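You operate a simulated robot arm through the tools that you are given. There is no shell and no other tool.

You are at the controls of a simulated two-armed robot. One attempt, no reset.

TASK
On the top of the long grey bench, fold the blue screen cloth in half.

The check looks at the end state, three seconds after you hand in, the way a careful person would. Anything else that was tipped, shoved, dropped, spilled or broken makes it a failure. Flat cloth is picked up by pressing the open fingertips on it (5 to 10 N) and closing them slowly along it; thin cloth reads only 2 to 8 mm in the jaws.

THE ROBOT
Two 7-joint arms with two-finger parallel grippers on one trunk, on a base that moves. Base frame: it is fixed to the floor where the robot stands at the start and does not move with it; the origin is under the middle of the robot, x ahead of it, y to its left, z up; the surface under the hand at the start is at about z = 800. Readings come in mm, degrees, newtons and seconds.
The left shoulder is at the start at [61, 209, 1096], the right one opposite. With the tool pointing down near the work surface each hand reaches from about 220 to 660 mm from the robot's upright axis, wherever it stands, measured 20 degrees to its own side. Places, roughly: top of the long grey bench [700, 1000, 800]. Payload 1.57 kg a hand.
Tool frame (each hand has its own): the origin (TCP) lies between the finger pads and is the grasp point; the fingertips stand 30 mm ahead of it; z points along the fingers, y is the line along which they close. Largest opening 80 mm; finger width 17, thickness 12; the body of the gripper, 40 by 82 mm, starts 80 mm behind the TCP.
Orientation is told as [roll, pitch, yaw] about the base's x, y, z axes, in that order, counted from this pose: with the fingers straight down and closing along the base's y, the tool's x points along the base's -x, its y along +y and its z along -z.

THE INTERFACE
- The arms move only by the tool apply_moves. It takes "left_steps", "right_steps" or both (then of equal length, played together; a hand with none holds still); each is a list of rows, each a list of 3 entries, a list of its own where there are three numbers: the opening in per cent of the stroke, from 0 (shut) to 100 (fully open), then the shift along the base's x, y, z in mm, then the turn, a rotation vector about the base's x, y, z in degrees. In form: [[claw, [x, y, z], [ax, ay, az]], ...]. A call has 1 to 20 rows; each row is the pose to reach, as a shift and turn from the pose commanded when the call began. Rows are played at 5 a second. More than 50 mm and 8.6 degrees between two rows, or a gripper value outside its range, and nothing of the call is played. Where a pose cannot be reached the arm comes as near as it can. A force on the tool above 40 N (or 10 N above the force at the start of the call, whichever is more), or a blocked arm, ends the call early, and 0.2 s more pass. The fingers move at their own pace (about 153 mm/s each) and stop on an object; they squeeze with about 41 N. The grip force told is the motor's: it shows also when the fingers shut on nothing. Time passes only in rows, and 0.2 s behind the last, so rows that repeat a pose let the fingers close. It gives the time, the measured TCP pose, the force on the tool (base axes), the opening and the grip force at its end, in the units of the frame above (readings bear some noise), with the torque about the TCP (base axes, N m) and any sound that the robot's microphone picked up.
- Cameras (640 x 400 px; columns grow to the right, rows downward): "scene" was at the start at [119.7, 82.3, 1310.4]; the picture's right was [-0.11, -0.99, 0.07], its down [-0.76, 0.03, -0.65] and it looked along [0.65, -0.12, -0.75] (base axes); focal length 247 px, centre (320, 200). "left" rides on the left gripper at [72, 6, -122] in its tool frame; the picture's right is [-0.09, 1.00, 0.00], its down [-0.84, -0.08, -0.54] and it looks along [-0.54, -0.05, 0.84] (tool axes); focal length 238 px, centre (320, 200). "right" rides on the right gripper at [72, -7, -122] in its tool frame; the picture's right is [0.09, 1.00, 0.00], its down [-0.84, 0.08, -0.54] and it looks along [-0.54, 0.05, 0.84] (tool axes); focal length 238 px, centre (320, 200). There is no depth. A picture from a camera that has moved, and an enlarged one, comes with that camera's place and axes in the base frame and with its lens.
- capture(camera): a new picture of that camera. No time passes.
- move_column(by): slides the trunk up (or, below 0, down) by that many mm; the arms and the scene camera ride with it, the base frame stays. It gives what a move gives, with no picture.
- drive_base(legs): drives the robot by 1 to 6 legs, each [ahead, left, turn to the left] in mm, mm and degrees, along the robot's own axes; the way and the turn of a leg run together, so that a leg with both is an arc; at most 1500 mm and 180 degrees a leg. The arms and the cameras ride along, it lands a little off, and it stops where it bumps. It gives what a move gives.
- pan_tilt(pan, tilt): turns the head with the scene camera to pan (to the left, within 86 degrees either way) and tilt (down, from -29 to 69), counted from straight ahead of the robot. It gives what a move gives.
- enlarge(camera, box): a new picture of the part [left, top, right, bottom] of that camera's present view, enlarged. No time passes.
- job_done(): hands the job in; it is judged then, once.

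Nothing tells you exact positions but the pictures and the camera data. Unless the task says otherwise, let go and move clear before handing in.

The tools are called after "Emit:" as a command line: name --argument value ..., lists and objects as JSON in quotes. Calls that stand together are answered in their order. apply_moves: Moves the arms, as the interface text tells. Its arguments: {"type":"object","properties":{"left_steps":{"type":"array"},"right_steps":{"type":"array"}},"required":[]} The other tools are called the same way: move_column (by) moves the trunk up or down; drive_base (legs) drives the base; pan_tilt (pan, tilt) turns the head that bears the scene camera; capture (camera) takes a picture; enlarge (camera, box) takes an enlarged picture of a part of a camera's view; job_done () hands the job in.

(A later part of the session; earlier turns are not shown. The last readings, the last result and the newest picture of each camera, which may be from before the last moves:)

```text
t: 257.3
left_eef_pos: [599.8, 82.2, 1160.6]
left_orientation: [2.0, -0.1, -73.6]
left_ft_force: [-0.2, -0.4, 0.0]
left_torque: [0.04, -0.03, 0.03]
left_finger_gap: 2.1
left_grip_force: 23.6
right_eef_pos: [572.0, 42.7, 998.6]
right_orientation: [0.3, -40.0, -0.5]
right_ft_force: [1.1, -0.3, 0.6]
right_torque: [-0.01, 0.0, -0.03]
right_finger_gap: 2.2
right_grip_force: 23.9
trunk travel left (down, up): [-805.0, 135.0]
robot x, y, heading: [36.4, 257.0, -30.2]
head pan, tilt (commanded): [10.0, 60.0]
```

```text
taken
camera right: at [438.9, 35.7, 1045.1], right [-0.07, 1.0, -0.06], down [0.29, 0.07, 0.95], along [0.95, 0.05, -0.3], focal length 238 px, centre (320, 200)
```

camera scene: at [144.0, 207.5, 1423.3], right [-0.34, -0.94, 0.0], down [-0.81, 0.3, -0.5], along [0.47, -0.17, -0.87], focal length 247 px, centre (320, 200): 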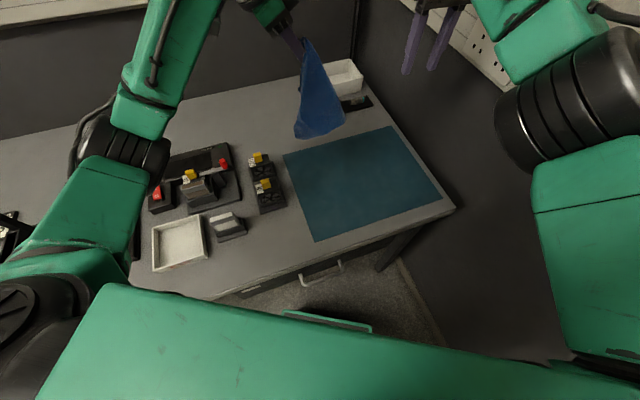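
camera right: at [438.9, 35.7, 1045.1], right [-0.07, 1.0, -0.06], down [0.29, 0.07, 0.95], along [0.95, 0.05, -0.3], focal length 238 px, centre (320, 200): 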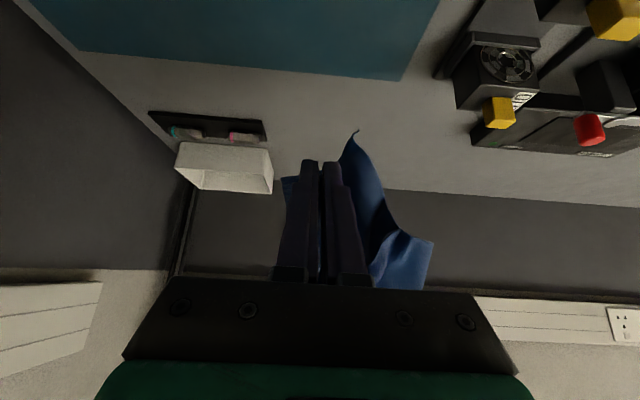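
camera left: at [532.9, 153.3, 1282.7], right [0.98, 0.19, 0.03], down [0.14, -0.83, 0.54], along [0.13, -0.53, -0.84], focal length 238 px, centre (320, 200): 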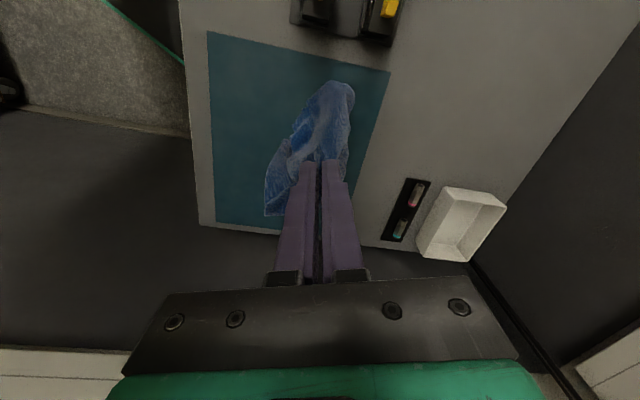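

The right hand has S2's corner (2.2 mm). Now the left releases and withdraws, and the right lifts so the cloth hangs from S2.

Emit:
apply_moves --left_steps '[[30, [0, 0, 0], [0, 0, 0]], [50, [0, 0, 0], [0, 0, 0]], [50, [0, 3, 15], [0, 0, 0]], [50, [5, 20, 25], [0, 0, 0]], [50, [10, 50, 25], [0, 0, 0]], [50, [10, 85, 25], [0, 0, 0]], [50, [10, 110, 25], [0, 0, 0]], [50, [10, 120, 25], [0, 0, 0]], [50, [10, 120, 25], [0, 0, 0]], [50, [10, 120, 25], [0, 0, 0]]]' --right_steps '[[0, [0, 0, 0], [0, 0, 0]], [0, [0, 0, 0], [0, 0, 0]], [0, [0, 0, 20], [0, 0, 0]], [0, [-3, -5, 50], [0, 0, 0]], [0, [-6, -10, 85], [0, 0, 0]], [0, [-10, -15, 120], [0, 0, 0]], [0, [-10, -20, 150], [0, 0, 0]], [0, [-10, -20, 175], [0, 0, 0]], [0, [-10, -20, 175], [0, 0, 0]], [0, [-10, -20, 175], [0, 0, 0]]]'

Emit:
capture --camera "scene"

Emit:
capture --camera "left"

Emit:
capture --camera "right"

```text
t: 259.5
left_eef_pos: [609.6, 202.2, 1184.2]
left_orientation: [1.9, -0.1, -73.6]
left_ft_force: [-0.5, -0.4, 0.0]
left_torque: [0.01, 0.01, 0.01]
left_finger_gap: 39.8
left_grip_force: 0.1
right_eef_pos: [560.9, 21.3, 1173.3]
right_orientation: [0.3, -40.0, -0.4]
right_ft_force: [0.5, -0.5, -0.2]
right_torque: [-0.03, 0.0, 0.01]
right_finger_gap: 1.9
right_grip_force: 23.4
trunk travel left (down, up): [-805.0, 135.0]
robot x, y, heading: [39.7, 255.8, -30.0]
head pan, tilt (commanded): [10.0, 60.0]
```

```text
taken
camera scene: at [144.3, 207.0, 1423.3], right [-0.34, -0.94, 0.0], down [-0.81, 0.3, -0.5], along [0.47, -0.17, -0.87], focal length 247 px, centre (320, 200)
```

scene: 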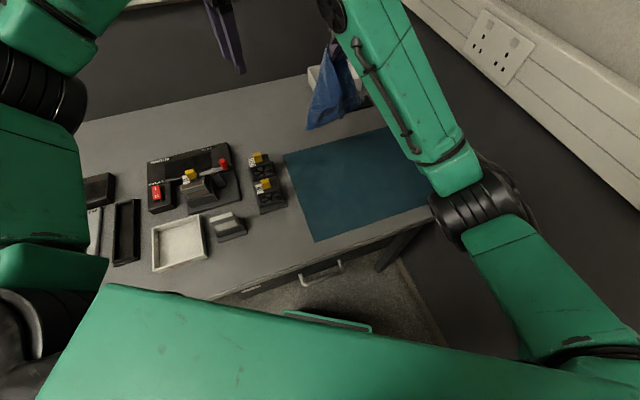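

```text
taken
camera left: at [592.2, 272.6, 1307.2], right [0.98, 0.19, 0.03], down [0.14, -0.83, 0.54], along [0.13, -0.53, -0.84], focal length 238 px, centre (320, 200)
```

left: 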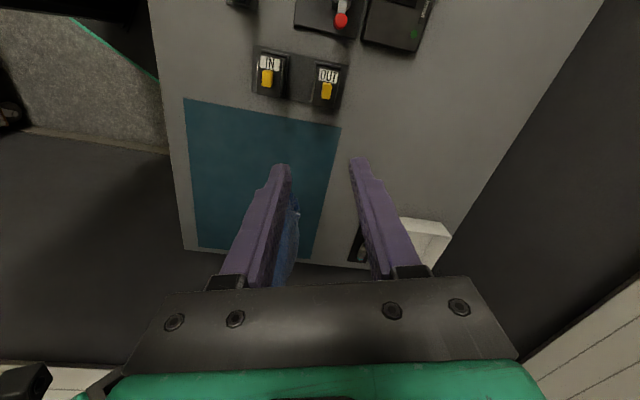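

```text
taken
camera right: at [427.3, 16.2, 1222.2], right [-0.07, 1.0, -0.06], down [0.29, 0.07, 0.95], along [0.95, 0.05, -0.3], focal length 238 px, centre (320, 200)
```

right: 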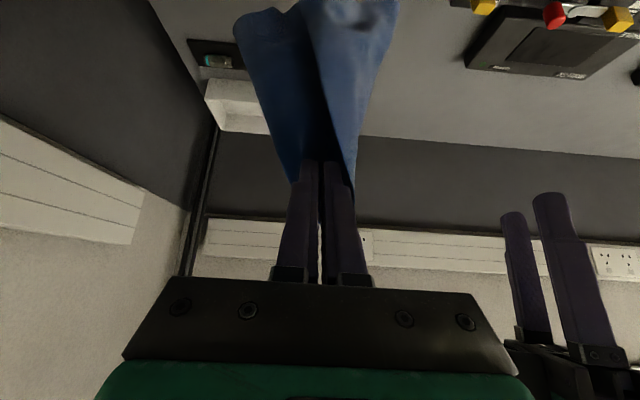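

The cloth hangs much longer now, so this is a true corner. Zooming in to locate its neighbours.

Emit:
enlarge --camera "scene" --box '[280, 40, 400, 150]'

Emit:
enlarge --camera "right" --box '[200, 0, 440, 200]'

Emit:
enlarge --camera "left" --box '[200, 140, 360, 290]'

```text
3.64 times, centred on (340, 95) of scene
camera zoom: at [144.3, 207.0, 1423.3], right [-0.34, -0.94, 0.0], down [-0.81, 0.3, -0.5], along [0.47, -0.17, -0.87], focal length 899 px, centre (247, 582)
```

zoom: 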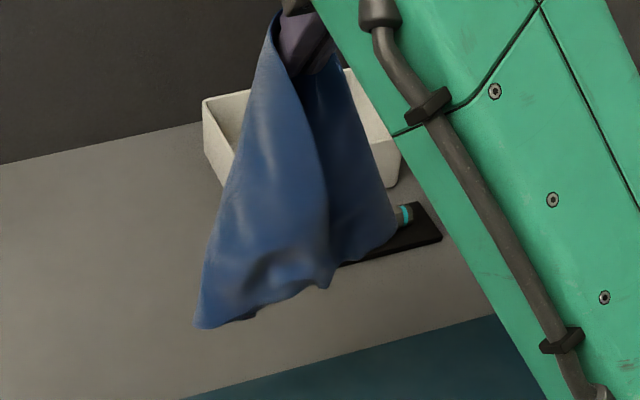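

```text
2.00 times, centred on (320, 100) of right
camera zoom: at [427.3, 16.2, 1222.2], right [-0.07, 1.0, -0.06], down [0.29, 0.07, 0.95], along [0.95, 0.05, -0.3], focal length 477 px, centre (320, 400)
```

zoom: 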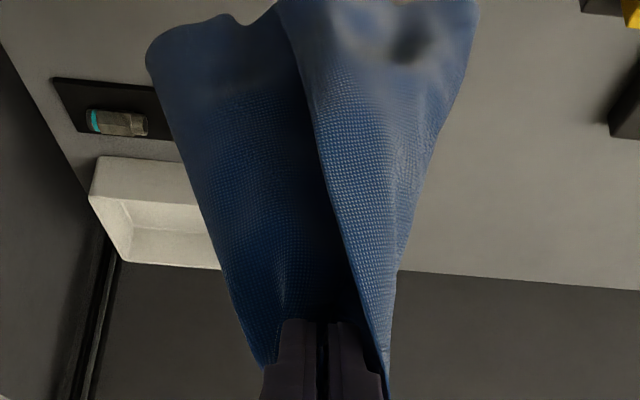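

```text
2.67 times, centred on (280, 215) of left
camera zoom: at [592.2, 272.6, 1307.2], right [0.98, 0.19, 0.03], down [0.14, -0.83, 0.54], along [0.13, -0.53, -0.84], focal length 636 px, centre (427, 160)
```

zoom: 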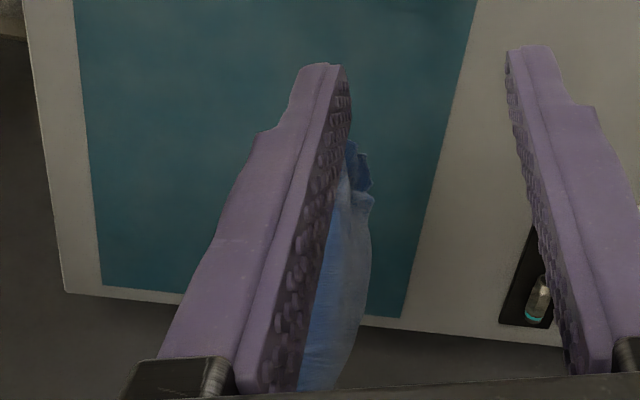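

I can now see a clean hanging sheet with a sharp neighbouring corner V1 at about (577, 85, 987), roughly 200 mm along the edge from the grip. I'll shift the cloth 30 mm forward and set the left hand up to take V1 from the left.

Emit:
apply_moves --left_steps '[[50, [5, 10, -10], [0, 0, -8]], [55, [10, 15, -20], [-1, 0, -16]], [60, [15, 15, -25], [-2, 0, -16.5]], [60, [15, 15, -25], [-2, 0, -16.5]]]' --right_steps '[[0, [8, 0, 0], [0, 0, 0]], [0, [16, 0, 0], [0, 0, 0]], [0, [24, 0, 0], [0, 0, 0]], [0, [30, 0, 0], [0, 0, 0]]]'

Emit:
apply_moves --left_steps '[[60, [-3, -8, -10], [-8, 0, 0]], [60, [-6, -16, -25], [-16, 0, 0]], [60, [-10, -26, -42], [-24, 0, 0]], [60, [-14, -38, -60], [-32, 0, 0]], [60, [-18, -52, -80], [-40, 0, 0]], [60, [-20, -62, -88], [-40, 0, 0]], [60, [-20, -62, -88], [-40, 0, 0]]]'

Emit:
capture --camera "left"

Emit:
enlarge --camera "scene" --box '[280, 40, 400, 150]'

```text
t: 260.5
left_eef_pos: [625.7, 217.2, 1159.9]
left_orientation: [1.7, -2.2, -90.2]
left_ft_force: [0.0, -0.6, 0.2]
left_torque: [0.01, 0.0, 0.03]
left_finger_gap: 48.2
left_grip_force: 0.0
right_eef_pos: [592.3, 21.7, 1173.4]
right_orientation: [0.2, -40.1, -0.5]
right_ft_force: [-0.4, -0.1, -0.1]
right_torque: [0.02, -0.03, 0.0]
right_finger_gap: 2.3
right_grip_force: 23.5
trunk travel left (down, up): [-805.0, 135.0]
robot x, y, heading: [37.0, 252.2, -30.0]
head pan, tilt (commanded): [10.0, 60.0]
```

```text
t: 262.1
left_eef_pos: [605.1, 155.7, 1071.9]
left_orientation: [1.9, -42.2, -90.1]
left_ft_force: [-0.1, 0.0, -0.3]
left_torque: [-0.02, -0.01, -0.01]
left_finger_gap: 47.7
left_grip_force: 0.1
right_eef_pos: [590.3, 22.6, 1174.4]
right_orientation: [0.2, -39.9, -0.5]
right_ft_force: [0.2, 0.1, 0.2]
right_torque: [-0.01, 0.0, 0.04]
right_finger_gap: 2.0
right_grip_force: 23.7
trunk travel left (down, up): [-805.0, 135.0]
robot x, y, heading: [34.0, 255.8, -30.1]
head pan, tilt (commanded): [10.0, 60.0]
```

```text
taken
camera left: at [608.6, 290.9, 1114.8], right [1.0, -0.05, 0.08], down [-0.09, -0.26, 0.96], along [-0.03, -0.96, -0.26], focal length 238 px, centre (320, 200)
```

left: 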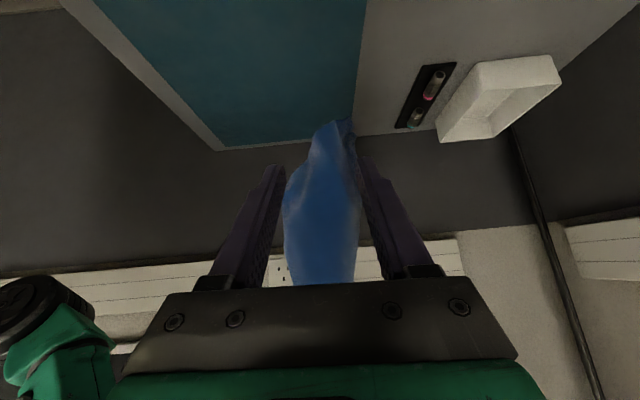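

```text
3.64 times, centred on (340, 95) of scene
camera zoom: at [144.2, 207.5, 1423.3], right [-0.34, -0.94, 0.0], down [-0.81, 0.3, -0.5], along [0.47, -0.17, -0.87], focal length 899 px, centre (247, 582)
```

zoom: 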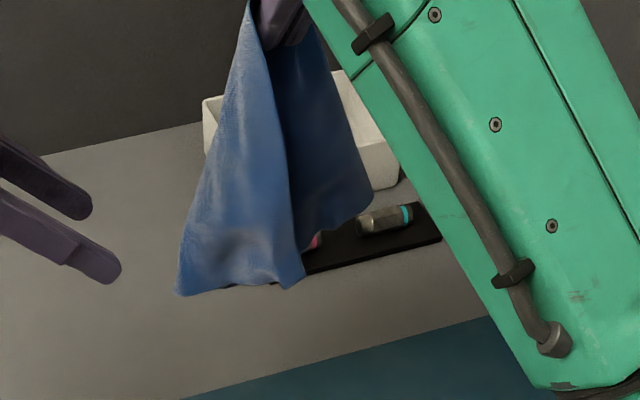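

Emit:
enlarge --camera "left" --box '[240, 90, 400, 290]'

```text
2.00 times, centred on (320, 190) of left
camera zoom: at [608.6, 290.9, 1114.8], right [1.0, -0.05, 0.08], down [-0.09, -0.26, 0.96], along [-0.03, -0.96, -0.26], focal length 477 px, centre (320, 220)
```

zoom: 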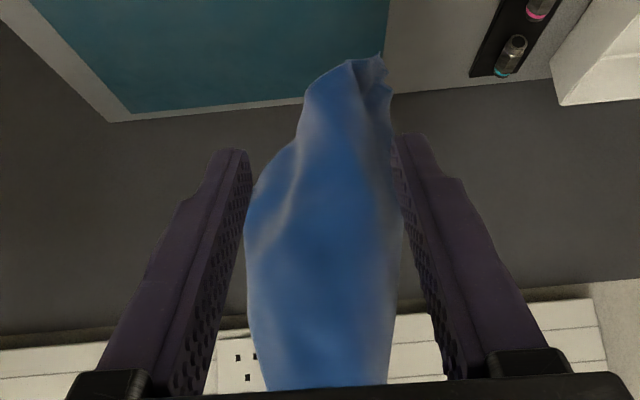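

I want a level view of the cloth's lower end before choosing. I'll lower the left hand's camera.

Emit:
apply_moves --left_steps '[[60, [0, 10, -30], [0, 0, 0]], [60, [0, 20, -60], [0, 0, 0]], [60, [0, 30, -90], [0, 0, 0]], [60, [0, 30, -90], [0, 0, 0]]]'

Emit:
capture --camera "left"

Emit:
enlarge --camera "left" --box '[240, 90, 400, 290]'

```text
t: 263.1
left_eef_pos: [603.9, 184.7, 981.2]
left_orientation: [1.8, -42.1, -90.1]
left_ft_force: [0.2, 0.9, 0.0]
left_torque: [0.01, -0.02, -0.02]
left_finger_gap: 47.9
left_grip_force: 0.0
right_eef_pos: [591.8, 21.1, 1173.7]
right_orientation: [0.3, -40.0, -0.4]
right_ft_force: [0.0, 0.4, 0.4]
right_torque: [-0.03, 0.01, -0.04]
right_finger_gap: 2.0
right_grip_force: 23.6
trunk travel left (down, up): [-805.0, 135.0]
robot x, y, heading: [37.8, 253.5, -30.2]
head pan, tilt (commanded): [10.0, 60.0]
```

```text
taken
camera left: at [608.1, 320.0, 1023.2], right [1.0, -0.05, 0.09], down [-0.1, -0.26, 0.96], along [-0.03, -0.96, -0.26], focal length 238 px, centre (320, 200)
```

left: 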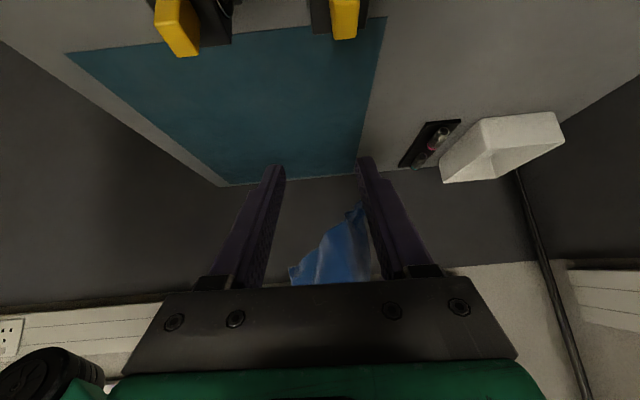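

```text
2.00 times, centred on (320, 190) of left
camera zoom: at [608.1, 320.0, 1023.2], right [1.0, -0.05, 0.09], down [-0.1, -0.26, 0.96], along [-0.03, -0.96, -0.26], focal length 477 px, centre (320, 220)
```

zoom: 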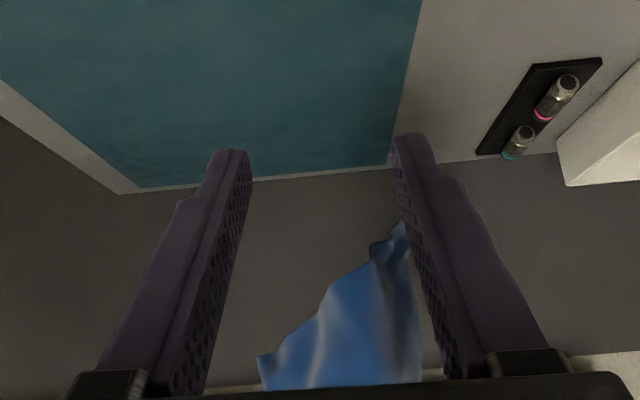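

From this level view the crumpled tip V1 is clearly the lower corner, at about (640, 80, 966) and about 205 mm along the edge from the right grip, so it is an adjacent corner. The sheet there faces sideways, so I'll take it with the left hand pointing forward. First I'll clear the left hand and shift the cloth forward-left for reach.

Emit:
apply_moves --left_steps '[[60, [0, 10, 30], [8, 0, 0]], [60, [0, 20, 60], [16, 0, 0]], [60, [0, 30, 90], [24, 0, 0]], [60, [2, 38, 110], [32, 0, 0]], [60, [4, 42, 120], [40, 0, 0]], [60, [4, 42, 120], [40, 0, 0]]]'

Emit:
apply_moves --left_steps '[[60, [-4, -5, 0], [0, 0, 8]], [60, [-8, -10, 0], [0, 0, 16]], [60, [-12, -15, 0], [0, 0, 24]], [60, [-16, -20, 0], [0, 0, 32]], [60, [-18, -25, 0], [0, 0, 40]], [60, [-18, -30, 0], [0, 0, 48]], [60, [-18, -35, 0], [0, 0, 56]], [60, [-18, -40, 0], [0, 0, 64]], [60, [-18, -45, 0], [0, 0, 72]], [60, [-18, -48, 0], [0, 0, 80]], [60, [-18, -50, 0], [0, 0, 88]], [60, [-18, -50, 0], [0, 0, 96]], [60, [-18, -50, 0], [0, 0, 104]]]' --right_steps '[[0, [4, 5, 0], [0, 0, 0]], [0, [8, 10, 0], [0, 0, 0]], [0, [12, 15, 0], [0, 0, 0]], [0, [16, 20, 0], [0, 0, 0]], [0, [20, 25, 0], [0, 0, 0]], [0, [24, 30, 0], [0, 0, 0]], [0, [28, 35, 0], [0, 0, 0]], [0, [32, 40, 0], [0, 0, 0]], [0, [36, 45, 0], [0, 0, 0]], [0, [40, 50, 0], [0, 0, 0]], [0, [40, 50, 0], [0, 0, 0]], [0, [40, 50, 0], [0, 0, 0]], [0, [40, 50, 0], [0, 0, 0]]]'

Emit:
capture --camera "left"

Emit:
capture --camera "scene"

```text
t: 264.5
left_eef_pos: [610.7, 226.1, 1103.4]
left_orientation: [1.6, -2.0, -90.1]
left_ft_force: [-0.8, -0.3, -1.0]
left_torque: [-0.03, -0.01, -0.03]
left_finger_gap: 48.0
left_grip_force: 0.1
right_eef_pos: [590.7, 22.8, 1174.1]
right_orientation: [0.2, -40.0, -0.5]
right_ft_force: [0.0, 0.1, -0.6]
right_torque: [-0.03, -0.01, -0.02]
right_finger_gap: 2.1
right_grip_force: 23.6
trunk travel left (down, up): [-805.0, 135.0]
robot x, y, heading: [30.8, 256.2, -29.9]
head pan, tilt (commanded): [10.0, 60.0]
```

```text
t: 267.3
left_eef_pos: [592.6, 176.6, 1102.5]
left_orientation: [1.7, -2.1, 14.1]
left_ft_force: [1.2, 0.3, -0.3]
left_torque: [0.0, -0.02, 0.01]
left_finger_gap: 48.1
left_grip_force: 0.0
right_eef_pos: [633.0, 73.8, 1174.1]
right_orientation: [0.2, -40.0, -0.4]
right_ft_force: [0.7, 0.5, 0.0]
right_torque: [0.0, -0.01, -0.02]
right_finger_gap: 2.0
right_grip_force: 24.0
trunk travel left (down, up): [-805.0, 135.0]
robot x, y, heading: [37.8, 253.8, -30.1]
head pan, tilt (commanded): [10.0, 60.0]
```

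```text
taken
camera left: at [517.7, 161.4, 1222.4], right [-0.15, 0.99, 0.03], down [0.81, 0.11, 0.57], along [0.56, 0.11, -0.82], focal length 238 px, centre (320, 200)
```

left: 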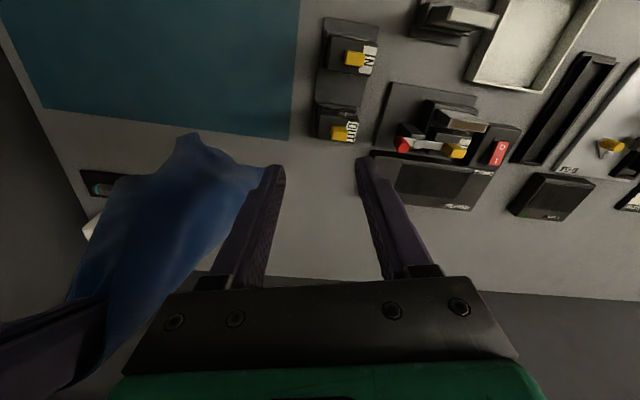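

```text
taken
camera scene: at [144.4, 207.4, 1423.3], right [-0.34, -0.94, 0.0], down [-0.81, 0.3, -0.5], along [0.47, -0.17, -0.87], focal length 247 px, centre (320, 200)
```

scene: 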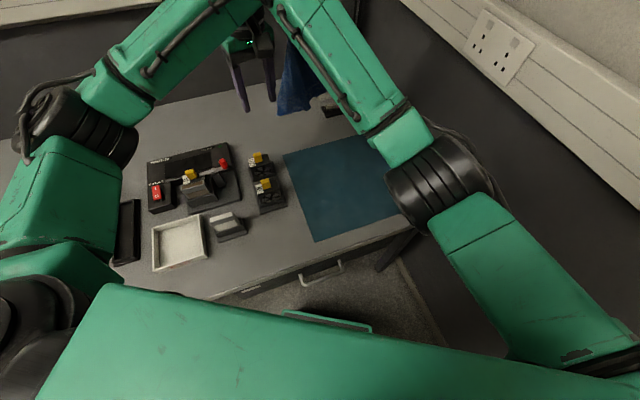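

V1 shows at the tip beside the left finger. Let me refine its position with zooms.

Emit:
enlarge --camera "left" --box '[120, 110, 320, 250]'

Emit:
enlarge --camera "scene" --box '[230, 20, 350, 130]'

```text
2.86 times, centred on (220, 180) of left
camera zoom: at [517.7, 161.4, 1222.4], right [-0.15, 0.99, 0.03], down [0.81, 0.11, 0.57], along [0.56, 0.11, -0.82], focal length 681 px, centre (606, 257)
```

zoom: 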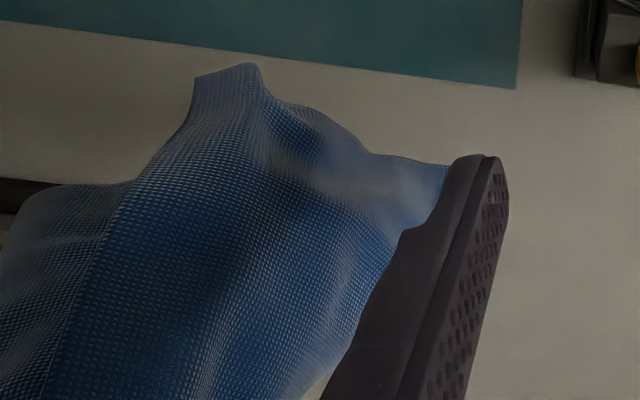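

```text
3.64 times, centred on (290, 75) of scene
camera zoom: at [144.4, 207.4, 1423.3], right [-0.34, -0.94, 0.0], down [-0.81, 0.3, -0.5], along [0.47, -0.17, -0.87], focal length 899 px, centre (429, 654)
```

zoom: 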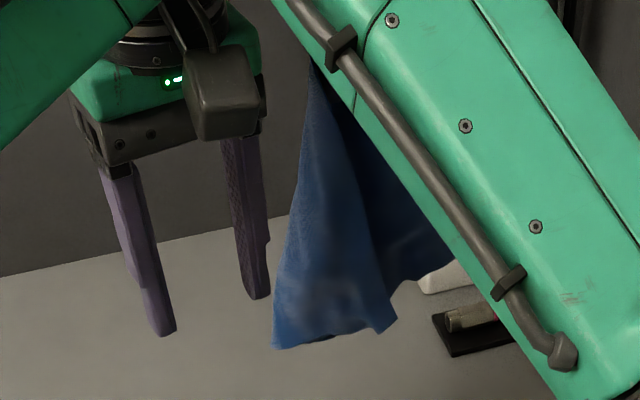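

The sheet near V1 runs diagonally, so approaching squarely from the left with the fingers closing along its lower edge is best. I'll re-orient the left hand accordingly.

Emit:
apply_moves --left_steps '[[60, [5, 5, 0], [0, 0, -8]], [60, [10, 10, 0], [0, 0, -16]], [60, [15, 12, 0], [0, 0, -24]], [60, [20, 12, 0], [0, 0, -32]], [60, [25, 12, 0], [0, 0, -40]], [60, [30, 12, 0], [0, 0, -48]], [60, [30, 12, 0], [0, 0, -56]], [60, [30, 12, 0], [0, 0, -64]]]'

Emit:
apply_moves --left_steps '[[60, [2, -2, -12], [-6.1, -5.1, 0]], [60, [4, -5, -24], [-12.2, -10.3, 0]], [60, [6, -9, -36], [-18.4, -15.4, 0]], [60, [8, -13, -48], [-24.5, -20.6, 0]], [60, [11, -18, -58], [-30.6, -25.7, 0]], [60, [11, -18, -58], [-30.6, -25.7, 0]]]'

Emit:
capture --camera "left"

Emit:
enlarge --camera "scene" --box '[230, 20, 350, 130]'

```text
t: 269.1
left_eef_pos: [621.1, 188.8, 1103.1]
left_orientation: [1.7, -2.2, -50.2]
left_ft_force: [0.1, -0.1, -0.3]
left_torque: [-0.01, 0.01, 0.01]
left_finger_gap: 48.0
left_grip_force: 0.0
right_eef_pos: [631.0, 73.9, 1174.2]
right_orientation: [0.2, -40.1, -0.3]
right_ft_force: [0.2, 0.8, -0.3]
right_torque: [0.01, 0.0, 0.01]
right_finger_gap: 2.3
right_grip_force: 24.0
trunk travel left (down, up): [-805.0, 135.0]
robot x, y, heading: [36.1, 256.8, -30.1]
head pan, tilt (commanded): [10.0, 60.0]
```

```text
t: 270.5
left_eef_pos: [632.4, 169.8, 1044.1]
left_orientation: [1.8, -42.1, -50.2]
left_ft_force: [-0.7, 0.1, 0.2]
left_torque: [0.03, 0.0, 0.01]
left_finger_gap: 47.9
left_grip_force: 0.0
right_eef_pos: [630.8, 73.2, 1172.7]
right_orientation: [0.3, -40.1, -0.5]
right_ft_force: [0.0, 0.6, -0.3]
right_torque: [0.0, 0.0, -0.03]
right_finger_gap: 2.2
right_grip_force: 23.7
trunk travel left (down, up): [-805.0, 135.0]
robot x, y, heading: [40.3, 254.2, -30.2]
head pan, tilt (commanded): [10.0, 60.0]
```

```text
taken
camera left: at [547.8, 275.9, 1085.7], right [0.79, 0.6, 0.09], down [0.09, -0.26, 0.96], along [0.6, -0.76, -0.26], focal length 238 px, centre (320, 200)
```

left: 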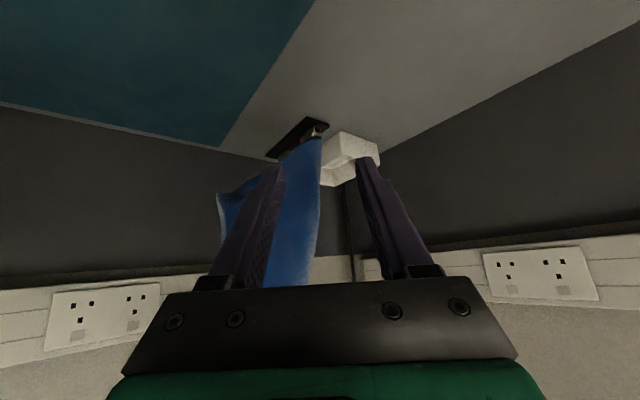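

```text
3.64 times, centred on (290, 75) of scene
camera zoom: at [144.4, 206.7, 1423.2], right [-0.34, -0.94, 0.0], down [-0.81, 0.3, -0.5], along [0.47, -0.17, -0.87], focal length 899 px, centre (429, 654)
```

zoom: 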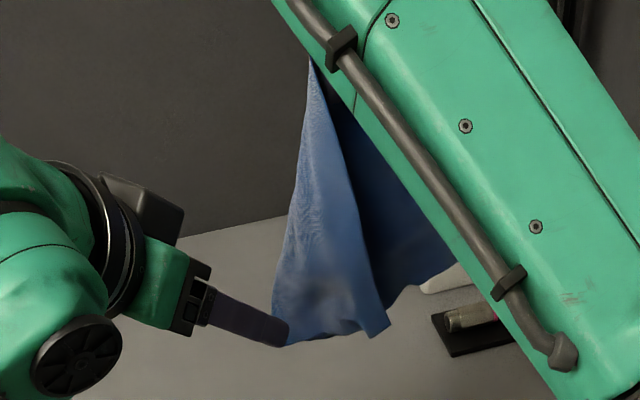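

V1's corner lies right between the fingers. Advancing 70 mm along the approach line and closing.

Emit:
apply_moves --left_steps '[[60, [6, -7, -11], [0, 0, 0]], [60, [12, -14, -22], [0, 0, 0]], [60, [18, -21, -33], [0, 0, 0]], [60, [24, -28, -44], [0, 0, 0]], [60, [29, -34, -54], [0, 0, 0]], [60, [29, -34, -54], [0, 0, 0]]]'

Emit:
capture --camera "left"

```text
t: 271.9
left_eef_pos: [660.8, 137.9, 989.4]
left_orientation: [1.8, -42.1, -50.2]
left_ft_force: [0.0, 0.0, 0.3]
left_torque: [0.02, 0.02, 0.0]
left_finger_gap: 48.4
left_grip_force: 0.1
right_eef_pos: [631.5, 72.6, 1173.6]
right_orientation: [0.2, -40.1, -0.3]
right_ft_force: [-0.2, 0.0, -0.1]
right_torque: [0.02, 0.0, 0.01]
right_finger_gap: 2.3
right_grip_force: 23.8
trunk travel left (down, up): [-805.0, 135.0]
robot x, y, heading: [33.5, 256.2, -29.7]
head pan, tilt (commanded): [10.0, 60.0]
```

```text
taken
camera left: at [577.2, 243.0, 1032.8], right [0.79, 0.6, 0.09], down [0.09, -0.26, 0.96], along [0.6, -0.76, -0.26], focal length 238 px, centre (320, 200)
```

left: 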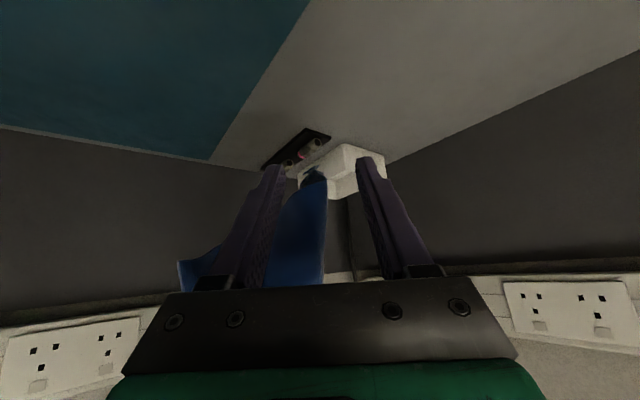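

The tip sits just inside the fingertips. Closing.

Emit:
apply_moves --left_steps '[[45, [0, 0, 0], [0, 0, 0]], [30, [0, 0, 0], [0, 0, 0]], [15, [0, 0, 0], [0, 0, 0]], [0, [0, 0, 0], [0, 0, 0]], [0, [0, 0, 0], [0, 0, 0]], [0, [0, 0, 0], [0, 0, 0]]]'

Emit:
capture --camera "left"

Emit:
enlarge --camera "scene" --box '[230, 20, 350, 130]'

```text
t: 273.3
left_eef_pos: [660.8, 137.9, 990.4]
left_orientation: [1.8, -42.0, -50.2]
left_ft_force: [0.6, -0.5, 0.4]
left_torque: [0.03, -0.01, -0.02]
left_finger_gap: 1.7
left_grip_force: 23.6
right_eef_pos: [631.9, 73.7, 1173.5]
right_orientation: [0.4, -40.0, -0.4]
right_ft_force: [0.8, 0.4, -0.4]
right_torque: [-0.03, 0.03, 0.0]
right_finger_gap: 2.2
right_grip_force: 23.4
trunk travel left (down, up): [-805.0, 135.0]
robot x, y, heading: [37.3, 256.1, -30.1]
head pan, tilt (commanded): [10.0, 60.0]
```

```text
taken
camera left: at [577.3, 243.0, 1032.9], right [0.79, 0.6, 0.09], down [0.09, -0.26, 0.96], along [0.6, -0.76, -0.26], focal length 238 px, centre (320, 200)
```

left: 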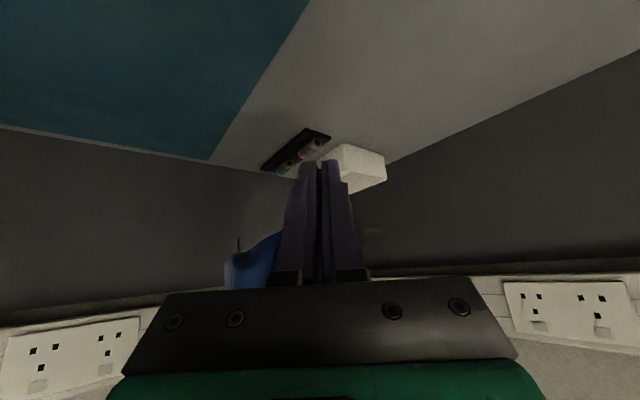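

```text
3.64 times, centred on (290, 75) of scene
camera zoom: at [144.3, 207.2, 1423.3], right [-0.34, -0.94, 0.0], down [-0.81, 0.3, -0.5], along [0.47, -0.17, -0.87], focal length 899 px, centre (429, 654)
```

zoom: 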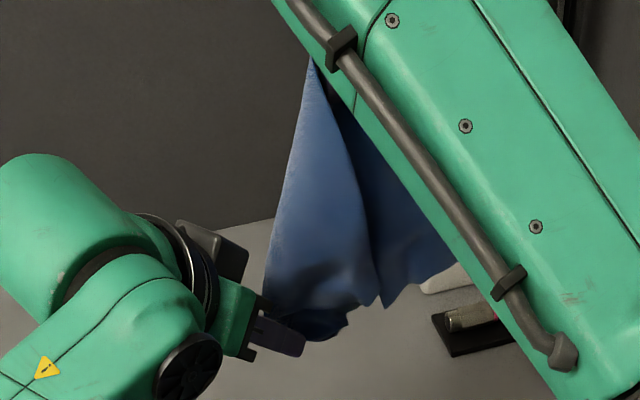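

Both hands now hold adjacent corners, about one 205 mm edge apart. I'll bring the left hand up level with the right while shifting the right hand to the right, so the cloth hangs from this edge.

Emit:
apply_moves --left_steps '[[0, [-2, 1, 15], [0, 0, 0]], [0, [-5, 2, 30], [0, 0, 0]], [0, [-8, 3, 48], [0, 0, 0]], [0, [-11, 4, 66], [0, 0, 0]], [0, [-14, 5, 84], [0, 0, 0]], [0, [-17, 6, 102], [0, 0, 0]], [0, [-20, 6, 120], [0, 0, 0]], [0, [-23, 7, 138], [0, 0, 0]], [0, [-26, 7, 156], [0, 0, 0]], [0, [-28, 8, 170], [0, 0, 0]], [0, [-28, 8, 170], [0, 0, 0]]]' --right_steps '[[0, [-1, -8, 0], [0, 0, 0]], [0, [-3, -17, 0], [0, 0, 0]], [0, [-5, -28, 0], [0, 0, 0]], [0, [-7, -39, 0], [0, 0, 0]], [0, [-9, -50, 0], [0, 0, 0]], [0, [-11, -61, 0], [0, 0, 0]], [0, [-13, -72, 0], [0, 0, 0]], [0, [-15, -83, 0], [0, 0, 0]], [0, [-17, -94, 0], [0, 0, 0]], [0, [-19, -102, 0], [0, 0, 0]], [0, [-19, -102, 0], [0, 0, 0]]]'

Emit:
capture --camera "scene"

Emit:
capture --camera "left"

Emit:
capture --camera "right"

```text
t: 275.7
left_eef_pos: [634.2, 143.1, 1160.5]
left_orientation: [1.8, -42.2, -50.1]
left_ft_force: [0.1, -0.2, 0.4]
left_torque: [0.01, 0.01, -0.02]
left_finger_gap: 1.8
left_grip_force: 23.6
right_eef_pos: [612.4, -29.3, 1172.7]
right_orientation: [0.1, -40.0, -0.4]
right_ft_force: [1.0, 0.8, 0.1]
right_torque: [-0.03, 0.01, 0.01]
right_finger_gap: 2.1
right_grip_force: 23.6
trunk travel left (down, up): [-805.0, 135.0]
robot x, y, heading: [35.9, 255.4, -30.3]
head pan, tilt (commanded): [10.0, 60.0]
```

```text
taken
camera scene: at [144.4, 207.6, 1423.3], right [-0.34, -0.94, 0.0], down [-0.81, 0.3, -0.5], along [0.47, -0.17, -0.87], focal length 247 px, centre (320, 200)
```

scene: 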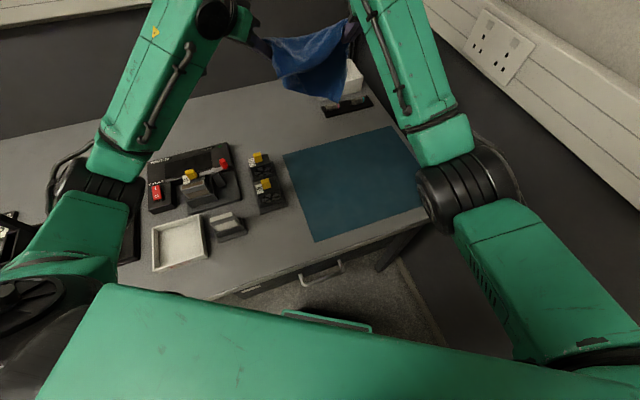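

```text
taken
camera left: at [549.1, 250.5, 1203.3], right [0.79, 0.6, 0.08], down [0.09, -0.26, 0.96], along [0.6, -0.76, -0.26], focal length 238 px, centre (320, 200)
```

left: 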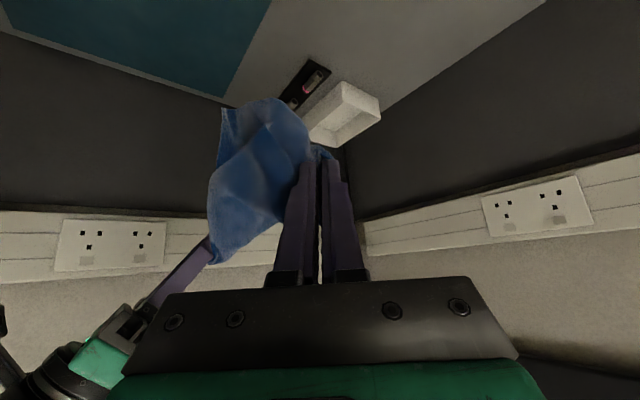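

```text
taken
camera right: at [479.4, -34.9, 1220.4], right [-0.07, 1.0, -0.06], down [0.29, 0.07, 0.95], along [0.95, 0.05, -0.3], focal length 238 px, centre (320, 200)
```

right: 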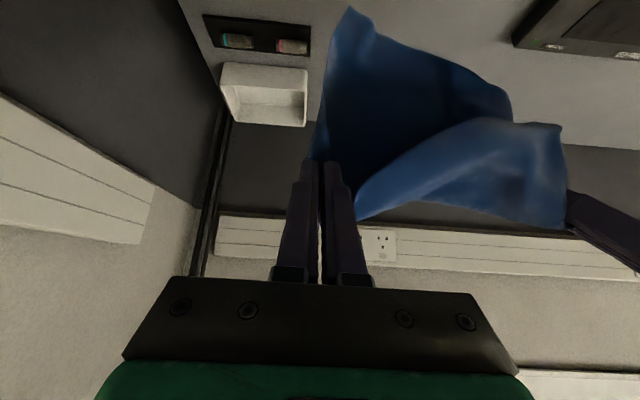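

The cloth now hangs from both hands along one edge. Zooming in to see its shape.

Emit:
enlarge --camera "scene" --box '[240, 10, 400, 120]'

Emit:
enlarge --camera "right" --box '[280, 0, 600, 240]'

Emit:
enlarge --camera "left" --box '[170, 70, 370, 280]'

```text
3.64 times, centred on (320, 65) of scene
camera zoom: at [144.4, 207.6, 1423.3], right [-0.34, -0.94, 0.0], down [-0.81, 0.3, -0.5], along [0.47, -0.17, -0.87], focal length 899 px, centre (320, 691)
```

zoom: 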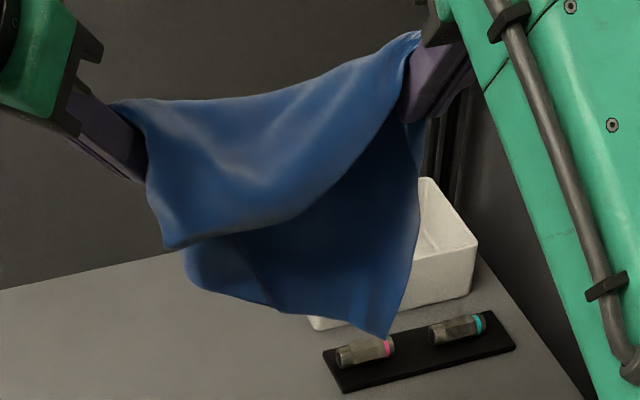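

```text
1.67 times, centred on (440, 120) of right
camera zoom: at [479.4, -34.9, 1220.4], right [-0.07, 1.0, -0.06], down [0.29, 0.07, 0.95], along [0.95, 0.05, -0.3], focal length 397 px, centre (120, 333)
```

zoom: 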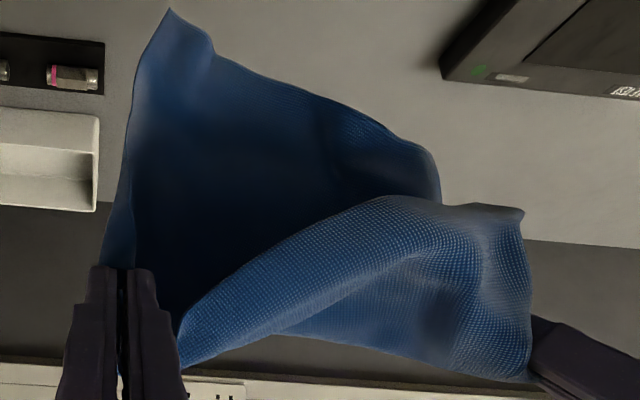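

```text
1.90 times, centred on (270, 175) of left
camera zoom: at [549.1, 250.5, 1203.3], right [0.79, 0.6, 0.08], down [0.09, -0.26, 0.96], along [0.6, -0.76, -0.26], focal length 454 px, centre (415, 248)
```

zoom: 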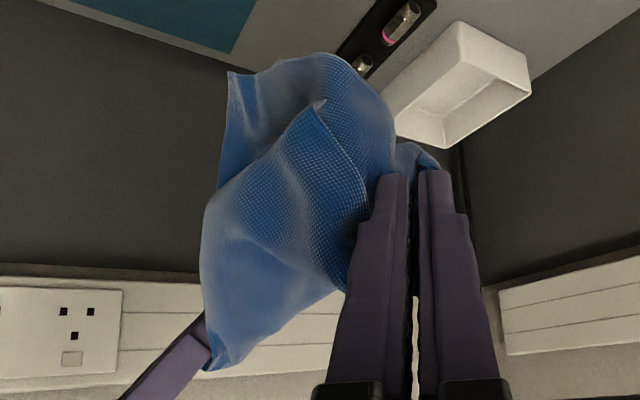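

There seem to be a front and a back panel, so I need to check whether these are adjacent or opposite corners. I'll spread the hands gradually and feel for tension.

Emit:
apply_moves --left_steps '[[0, [0, 3, 0], [0, 0, 0]], [0, [0, 6, 0], [0, 0, 0]], [0, [0, 9, 0], [0, 0, 0]], [0, [0, 12, 0], [0, 0, 0]], [0, [0, 12, 0], [0, 0, 0]]]' --right_steps '[[0, [0, -5, 0], [0, 0, 0]], [0, [0, -10, 0], [0, 0, 0]], [0, [0, -15, 0], [0, 0, 0]], [0, [0, -20, 0], [0, 0, 0]], [0, [0, -20, 0], [0, 0, 0]]]'

Emit:
apply_moves --left_steps '[[0, [0, 3, 0], [0, 0, 0]], [0, [0, 6, 0], [0, 0, 0]], [0, [0, 9, 0], [0, 0, 0]], [0, [0, 12, 0], [0, 0, 0]], [0, [0, 12, 0], [0, 0, 0]]]' --right_steps '[[0, [0, -6, 0], [0, 0, 0]], [0, [0, -12, 0], [0, 0, 0]], [0, [0, -18, 0], [0, 0, 0]], [0, [0, -24, 0], [0, 0, 0]], [0, [0, -24, 0], [0, 0, 0]]]'

Emit:
enlarge --camera "scene" --box '[240, 10, 400, 120]'

```text
t: 276.9
left_eef_pos: [633.6, 156.7, 1159.7]
left_orientation: [1.8, -42.0, -50.2]
left_ft_force: [0.6, -0.6, -0.4]
left_torque: [0.0, 0.0, -0.01]
left_finger_gap: 1.8
left_grip_force: 23.2
right_eef_pos: [612.7, -49.4, 1172.2]
right_orientation: [0.3, -40.0, -0.5]
right_ft_force: [0.4, -0.3, 0.4]
right_torque: [-0.02, -0.02, 0.01]
right_finger_gap: 2.1
right_grip_force: 23.3
trunk travel left (down, up): [-805.0, 135.0]
robot x, y, heading: [38.1, 254.9, -30.1]
head pan, tilt (commanded): [10.0, 60.0]
```

```text
t: 278.1
left_eef_pos: [634.4, 168.4, 1162.0]
left_orientation: [1.8, -42.1, -50.2]
left_ft_force: [-0.4, -5.8, -0.4]
left_torque: [0.12, -0.04, 0.02]
left_finger_gap: 1.8
left_grip_force: 23.4
right_eef_pos: [613.9, -73.1, 1173.4]
right_orientation: [0.3, -40.1, -0.4]
right_ft_force: [0.8, 4.3, 0.0]
right_torque: [-0.1, 0.03, 0.04]
right_finger_gap: 2.5
right_grip_force: 23.4
trunk travel left (down, up): [-805.0, 135.0]
robot x, y, heading: [40.4, 256.1, -30.2]
head pan, tilt (commanded): [10.0, 60.0]
```

```text
3.64 times, centred on (320, 65) of scene
camera zoom: at [144.3, 207.2, 1423.3], right [-0.34, -0.94, 0.0], down [-0.81, 0.3, -0.5], along [0.47, -0.17, -0.87], focal length 899 px, centre (320, 691)
```

zoom: 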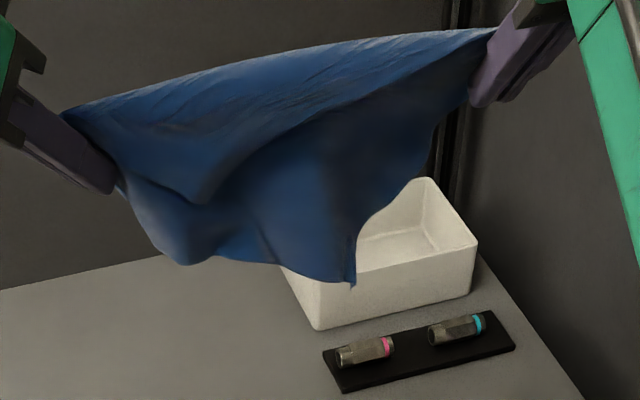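

Emit:
capture --camera "right"

Emit:
enlarge --camera "right" --box '[280, 0, 640, 240]'

Emit:
enlarge --camera "left" --box '[130, 70, 370, 300]'

```text
taken
camera right: at [479.9, -80.0, 1220.5], right [-0.07, 1.0, -0.06], down [0.29, 0.07, 0.95], along [0.95, 0.05, -0.3], focal length 238 px, centre (320, 200)
```

right: 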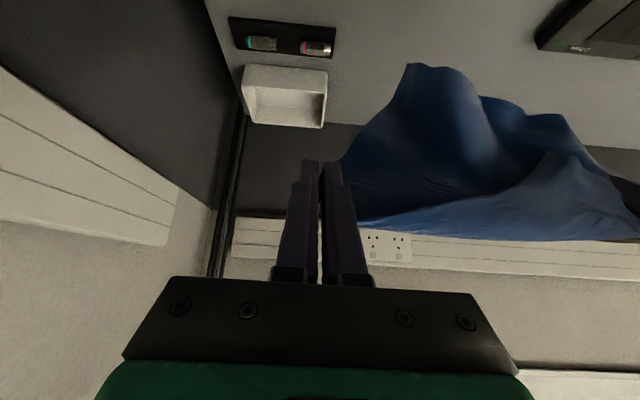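

```text
1.67 times, centred on (460, 120) of right
camera zoom: at [479.9, -80.0, 1220.5], right [-0.07, 1.0, -0.06], down [0.29, 0.07, 0.95], along [0.95, 0.05, -0.3], focal length 397 px, centre (87, 333)
```

zoom: 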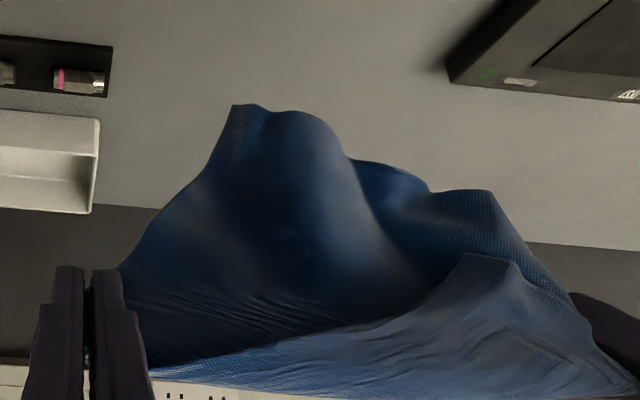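

```text
1.74 times, centred on (250, 185) of left
camera zoom: at [549.6, 274.7, 1203.2], right [0.79, 0.6, 0.08], down [0.09, -0.26, 0.96], along [0.6, -0.76, -0.26], focal length 414 px, centre (442, 226)
```

zoom: 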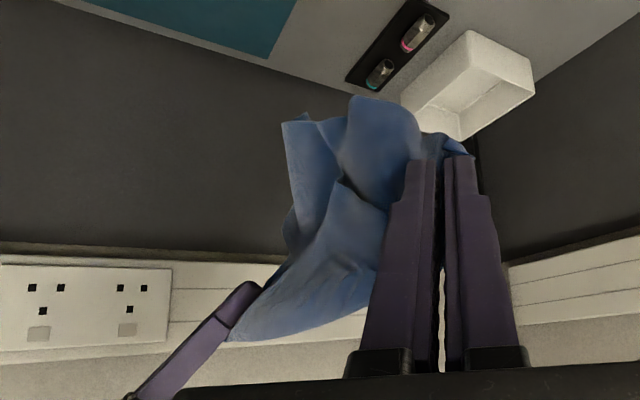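

The taut length of about 242 mm (allowing for what is gathered in both grips) means these are opposite corners once more. I'll use this: lay the triangle down properly this time, with generous forward travel so its two loose corners end up flat toward me. First I set the line, back off, and shift right to stay clear of the fixtures.

Emit:
apply_moves --right_steps '[[0, [-10, 2, 0], [0, 0, 0]], [0, [-20, 5, 0], [0, 0, 0]], [0, [-30, 8, 0], [0, 0, 0]], [0, [-40, 12, 0], [0, 0, 0]], [0, [-40, 12, 0], [0, 0, 0]]]'

Emit:
drive_base --legs '[[-126, -142, 0]]'

Emit:
capture --camera "scene"

Emit:
enlarge --camera "scene" --box '[240, 10, 420, 130]'

```text
t: 279.3
left_eef_pos: [634.1, 168.7, 1161.5]
left_orientation: [1.8, -42.1, -50.1]
left_ft_force: [-1.6, -3.6, -0.2]
left_torque: [0.02, -0.02, -0.02]
left_finger_gap: 2.1
left_grip_force: 23.5
right_eef_pos: [572.7, -62.5, 1171.7]
right_orientation: [0.2, -40.0, -0.4]
right_ft_force: [0.5, 3.3, 0.3]
right_torque: [-0.08, 0.03, -0.02]
right_finger_gap: 2.2
right_grip_force: 23.9
trunk travel left (down, up): [-805.0, 135.0]
robot x, y, heading: [36.2, 252.6, -30.0]
head pan, tilt (commanded): [10.0, 60.0]
```

```text
t: 280.9
left_eef_pos: [456.4, 108.3, 1159.5]
left_orientation: [1.5, -42.0, -50.0]
left_ft_force: [-1.4, -3.0, 1.0]
left_torque: [0.04, -0.01, -0.02]
left_finger_gap: 1.7
left_grip_force: 23.6
right_eef_pos: [393.5, -122.1, 1170.2]
right_orientation: [0.2, -40.0, -0.3]
right_ft_force: [0.9, 3.0, -0.2]
right_torque: [-0.03, 0.05, -0.01]
right_finger_gap: 2.4
right_grip_force: 24.1
trunk travel left (down, up): [-805.0, 135.0]
robot x, y, heading: [-143.6, 193.0, -30.0]
head pan, tilt (commanded): [10.0, 60.0]
```

```text
taken
camera scene: at [-34.1, 146.3, 1423.0], right [-0.34, -0.94, 0.0], down [-0.82, 0.29, -0.5], along [0.47, -0.17, -0.87], focal length 247 px, centre (320, 200)
```

scene: 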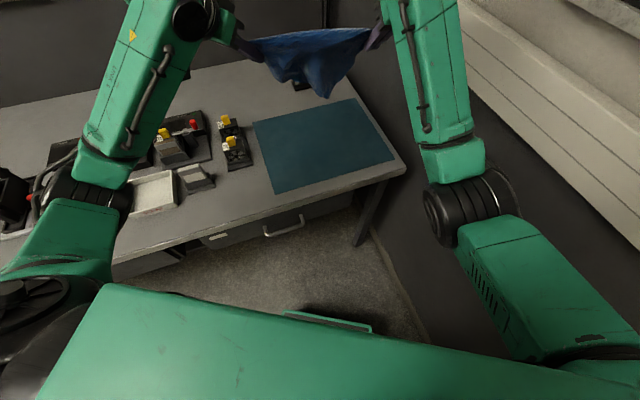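

```text
3.33 times, centred on (330, 70) of scene
camera zoom: at [-34.1, 146.3, 1423.0], right [-0.34, -0.94, 0.0], down [-0.82, 0.29, -0.5], along [0.47, -0.17, -0.87], focal length 824 px, centre (287, 633)
```

zoom: 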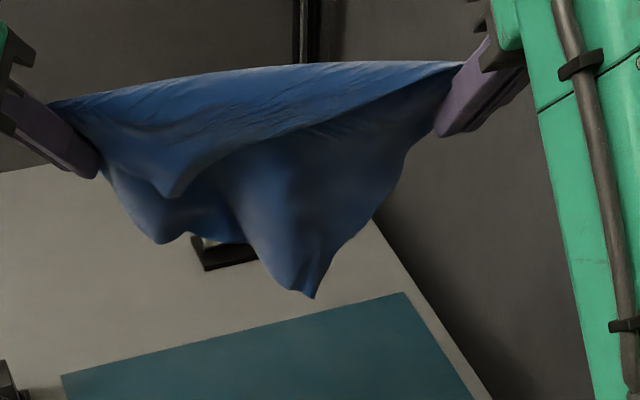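

I'll shake the cloth gently up and down to let both loose panels drop freely before laying it.

Emit:
apply_moves --left_steps '[[0, [0, -15, 0], [0, 0, 0]], [0, [0, -25, 30], [0, 0, 0]], [0, [0, -25, -15], [0, 0, 0]], [0, [0, -25, 30], [0, 0, 0]], [0, [0, -25, -15], [0, 0, 0]], [0, [0, -25, 30], [0, 0, 0]], [0, [0, -25, -15], [0, 0, 0]], [0, [0, -25, 0], [0, 0, 0]], [0, [0, -15, 0], [0, 0, 0]], [0, [0, -3, 0], [0, 0, 0]], [0, [0, -3, 0], [0, 0, 0]]]' --right_steps '[[0, [0, 15, 0], [0, 0, 0]], [0, [0, 25, 30], [0, 0, 0]], [0, [0, 25, -15], [0, 0, 0]], [0, [0, 25, 30], [0, 0, 0]], [0, [0, 25, -15], [0, 0, 0]], [0, [0, 25, 30], [0, 0, 0]], [0, [0, 25, -15], [0, 0, 0]], [0, [0, 25, 0], [0, 0, 0]], [0, [0, 15, 0], [0, 0, 0]], [0, [0, 3, 0], [0, 0, 0]], [0, [0, 3, 0], [0, 0, 0]]]'

Emit:
enlarge --camera "scene" --box '[240, 10, 420, 130]'

Emit:
capture --camera "right"

Emit:
capture --camera "left"

```text
t: 283.3
left_eef_pos: [452.6, 104.0, 1161.3]
left_orientation: [1.8, -42.0, -50.1]
left_ft_force: [-0.4, -2.5, 0.0]
left_torque: [0.02, 0.03, 0.01]
left_finger_gap: 1.7
left_grip_force: 23.6
right_eef_pos: [391.7, -120.0, 1174.8]
right_orientation: [0.4, -40.0, -0.3]
right_ft_force: [0.3, 2.5, -0.1]
right_torque: [-0.05, 0.01, -0.03]
right_finger_gap: 2.6
right_grip_force: 23.9
trunk travel left (down, up): [-805.0, 135.0]
robot x, y, heading: [-145.3, 194.6, -29.8]
head pan, tilt (commanded): [10.0, 60.0]
```

```text
3.33 times, centred on (330, 70) of scene
camera zoom: at [-36.8, 145.4, 1423.3], right [-0.34, -0.94, 0.0], down [-0.81, 0.29, -0.5], along [0.47, -0.17, -0.87], focal length 824 px, centre (287, 633)
```

zoom: 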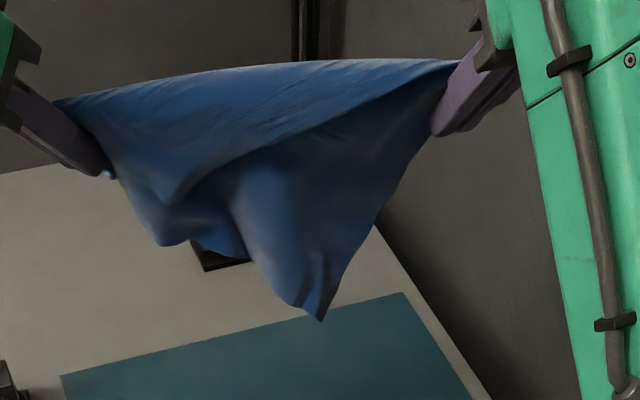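

```text
taken
camera right: at [258.3, -126.7, 1220.9], right [-0.07, 1.0, -0.06], down [0.29, 0.07, 0.95], along [0.95, 0.05, -0.3], focal length 238 px, centre (320, 200)
```

right: 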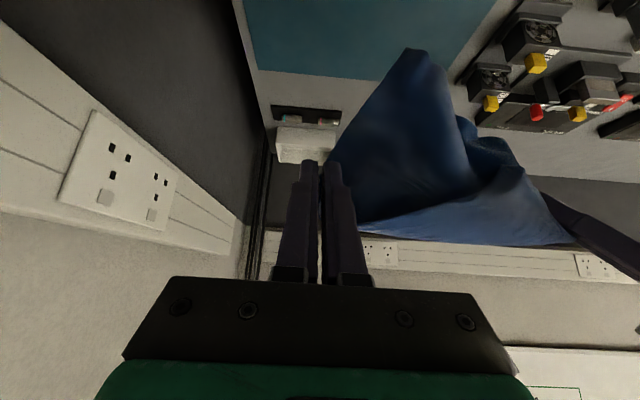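

```text
taken
camera left: at [368.8, 210.3, 1203.9], right [0.79, 0.6, 0.08], down [0.09, -0.26, 0.96], along [0.6, -0.76, -0.26], focal length 238 px, centre (320, 200)
```

left: 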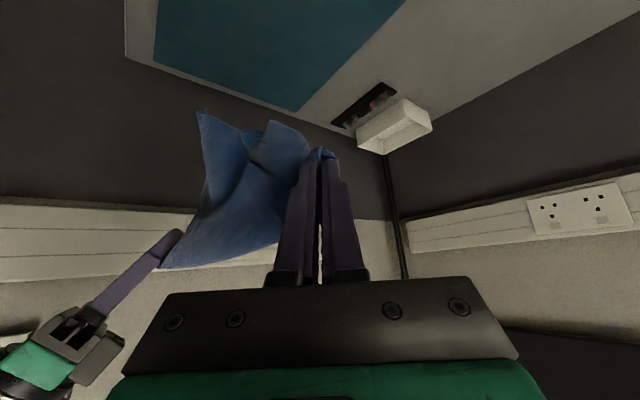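

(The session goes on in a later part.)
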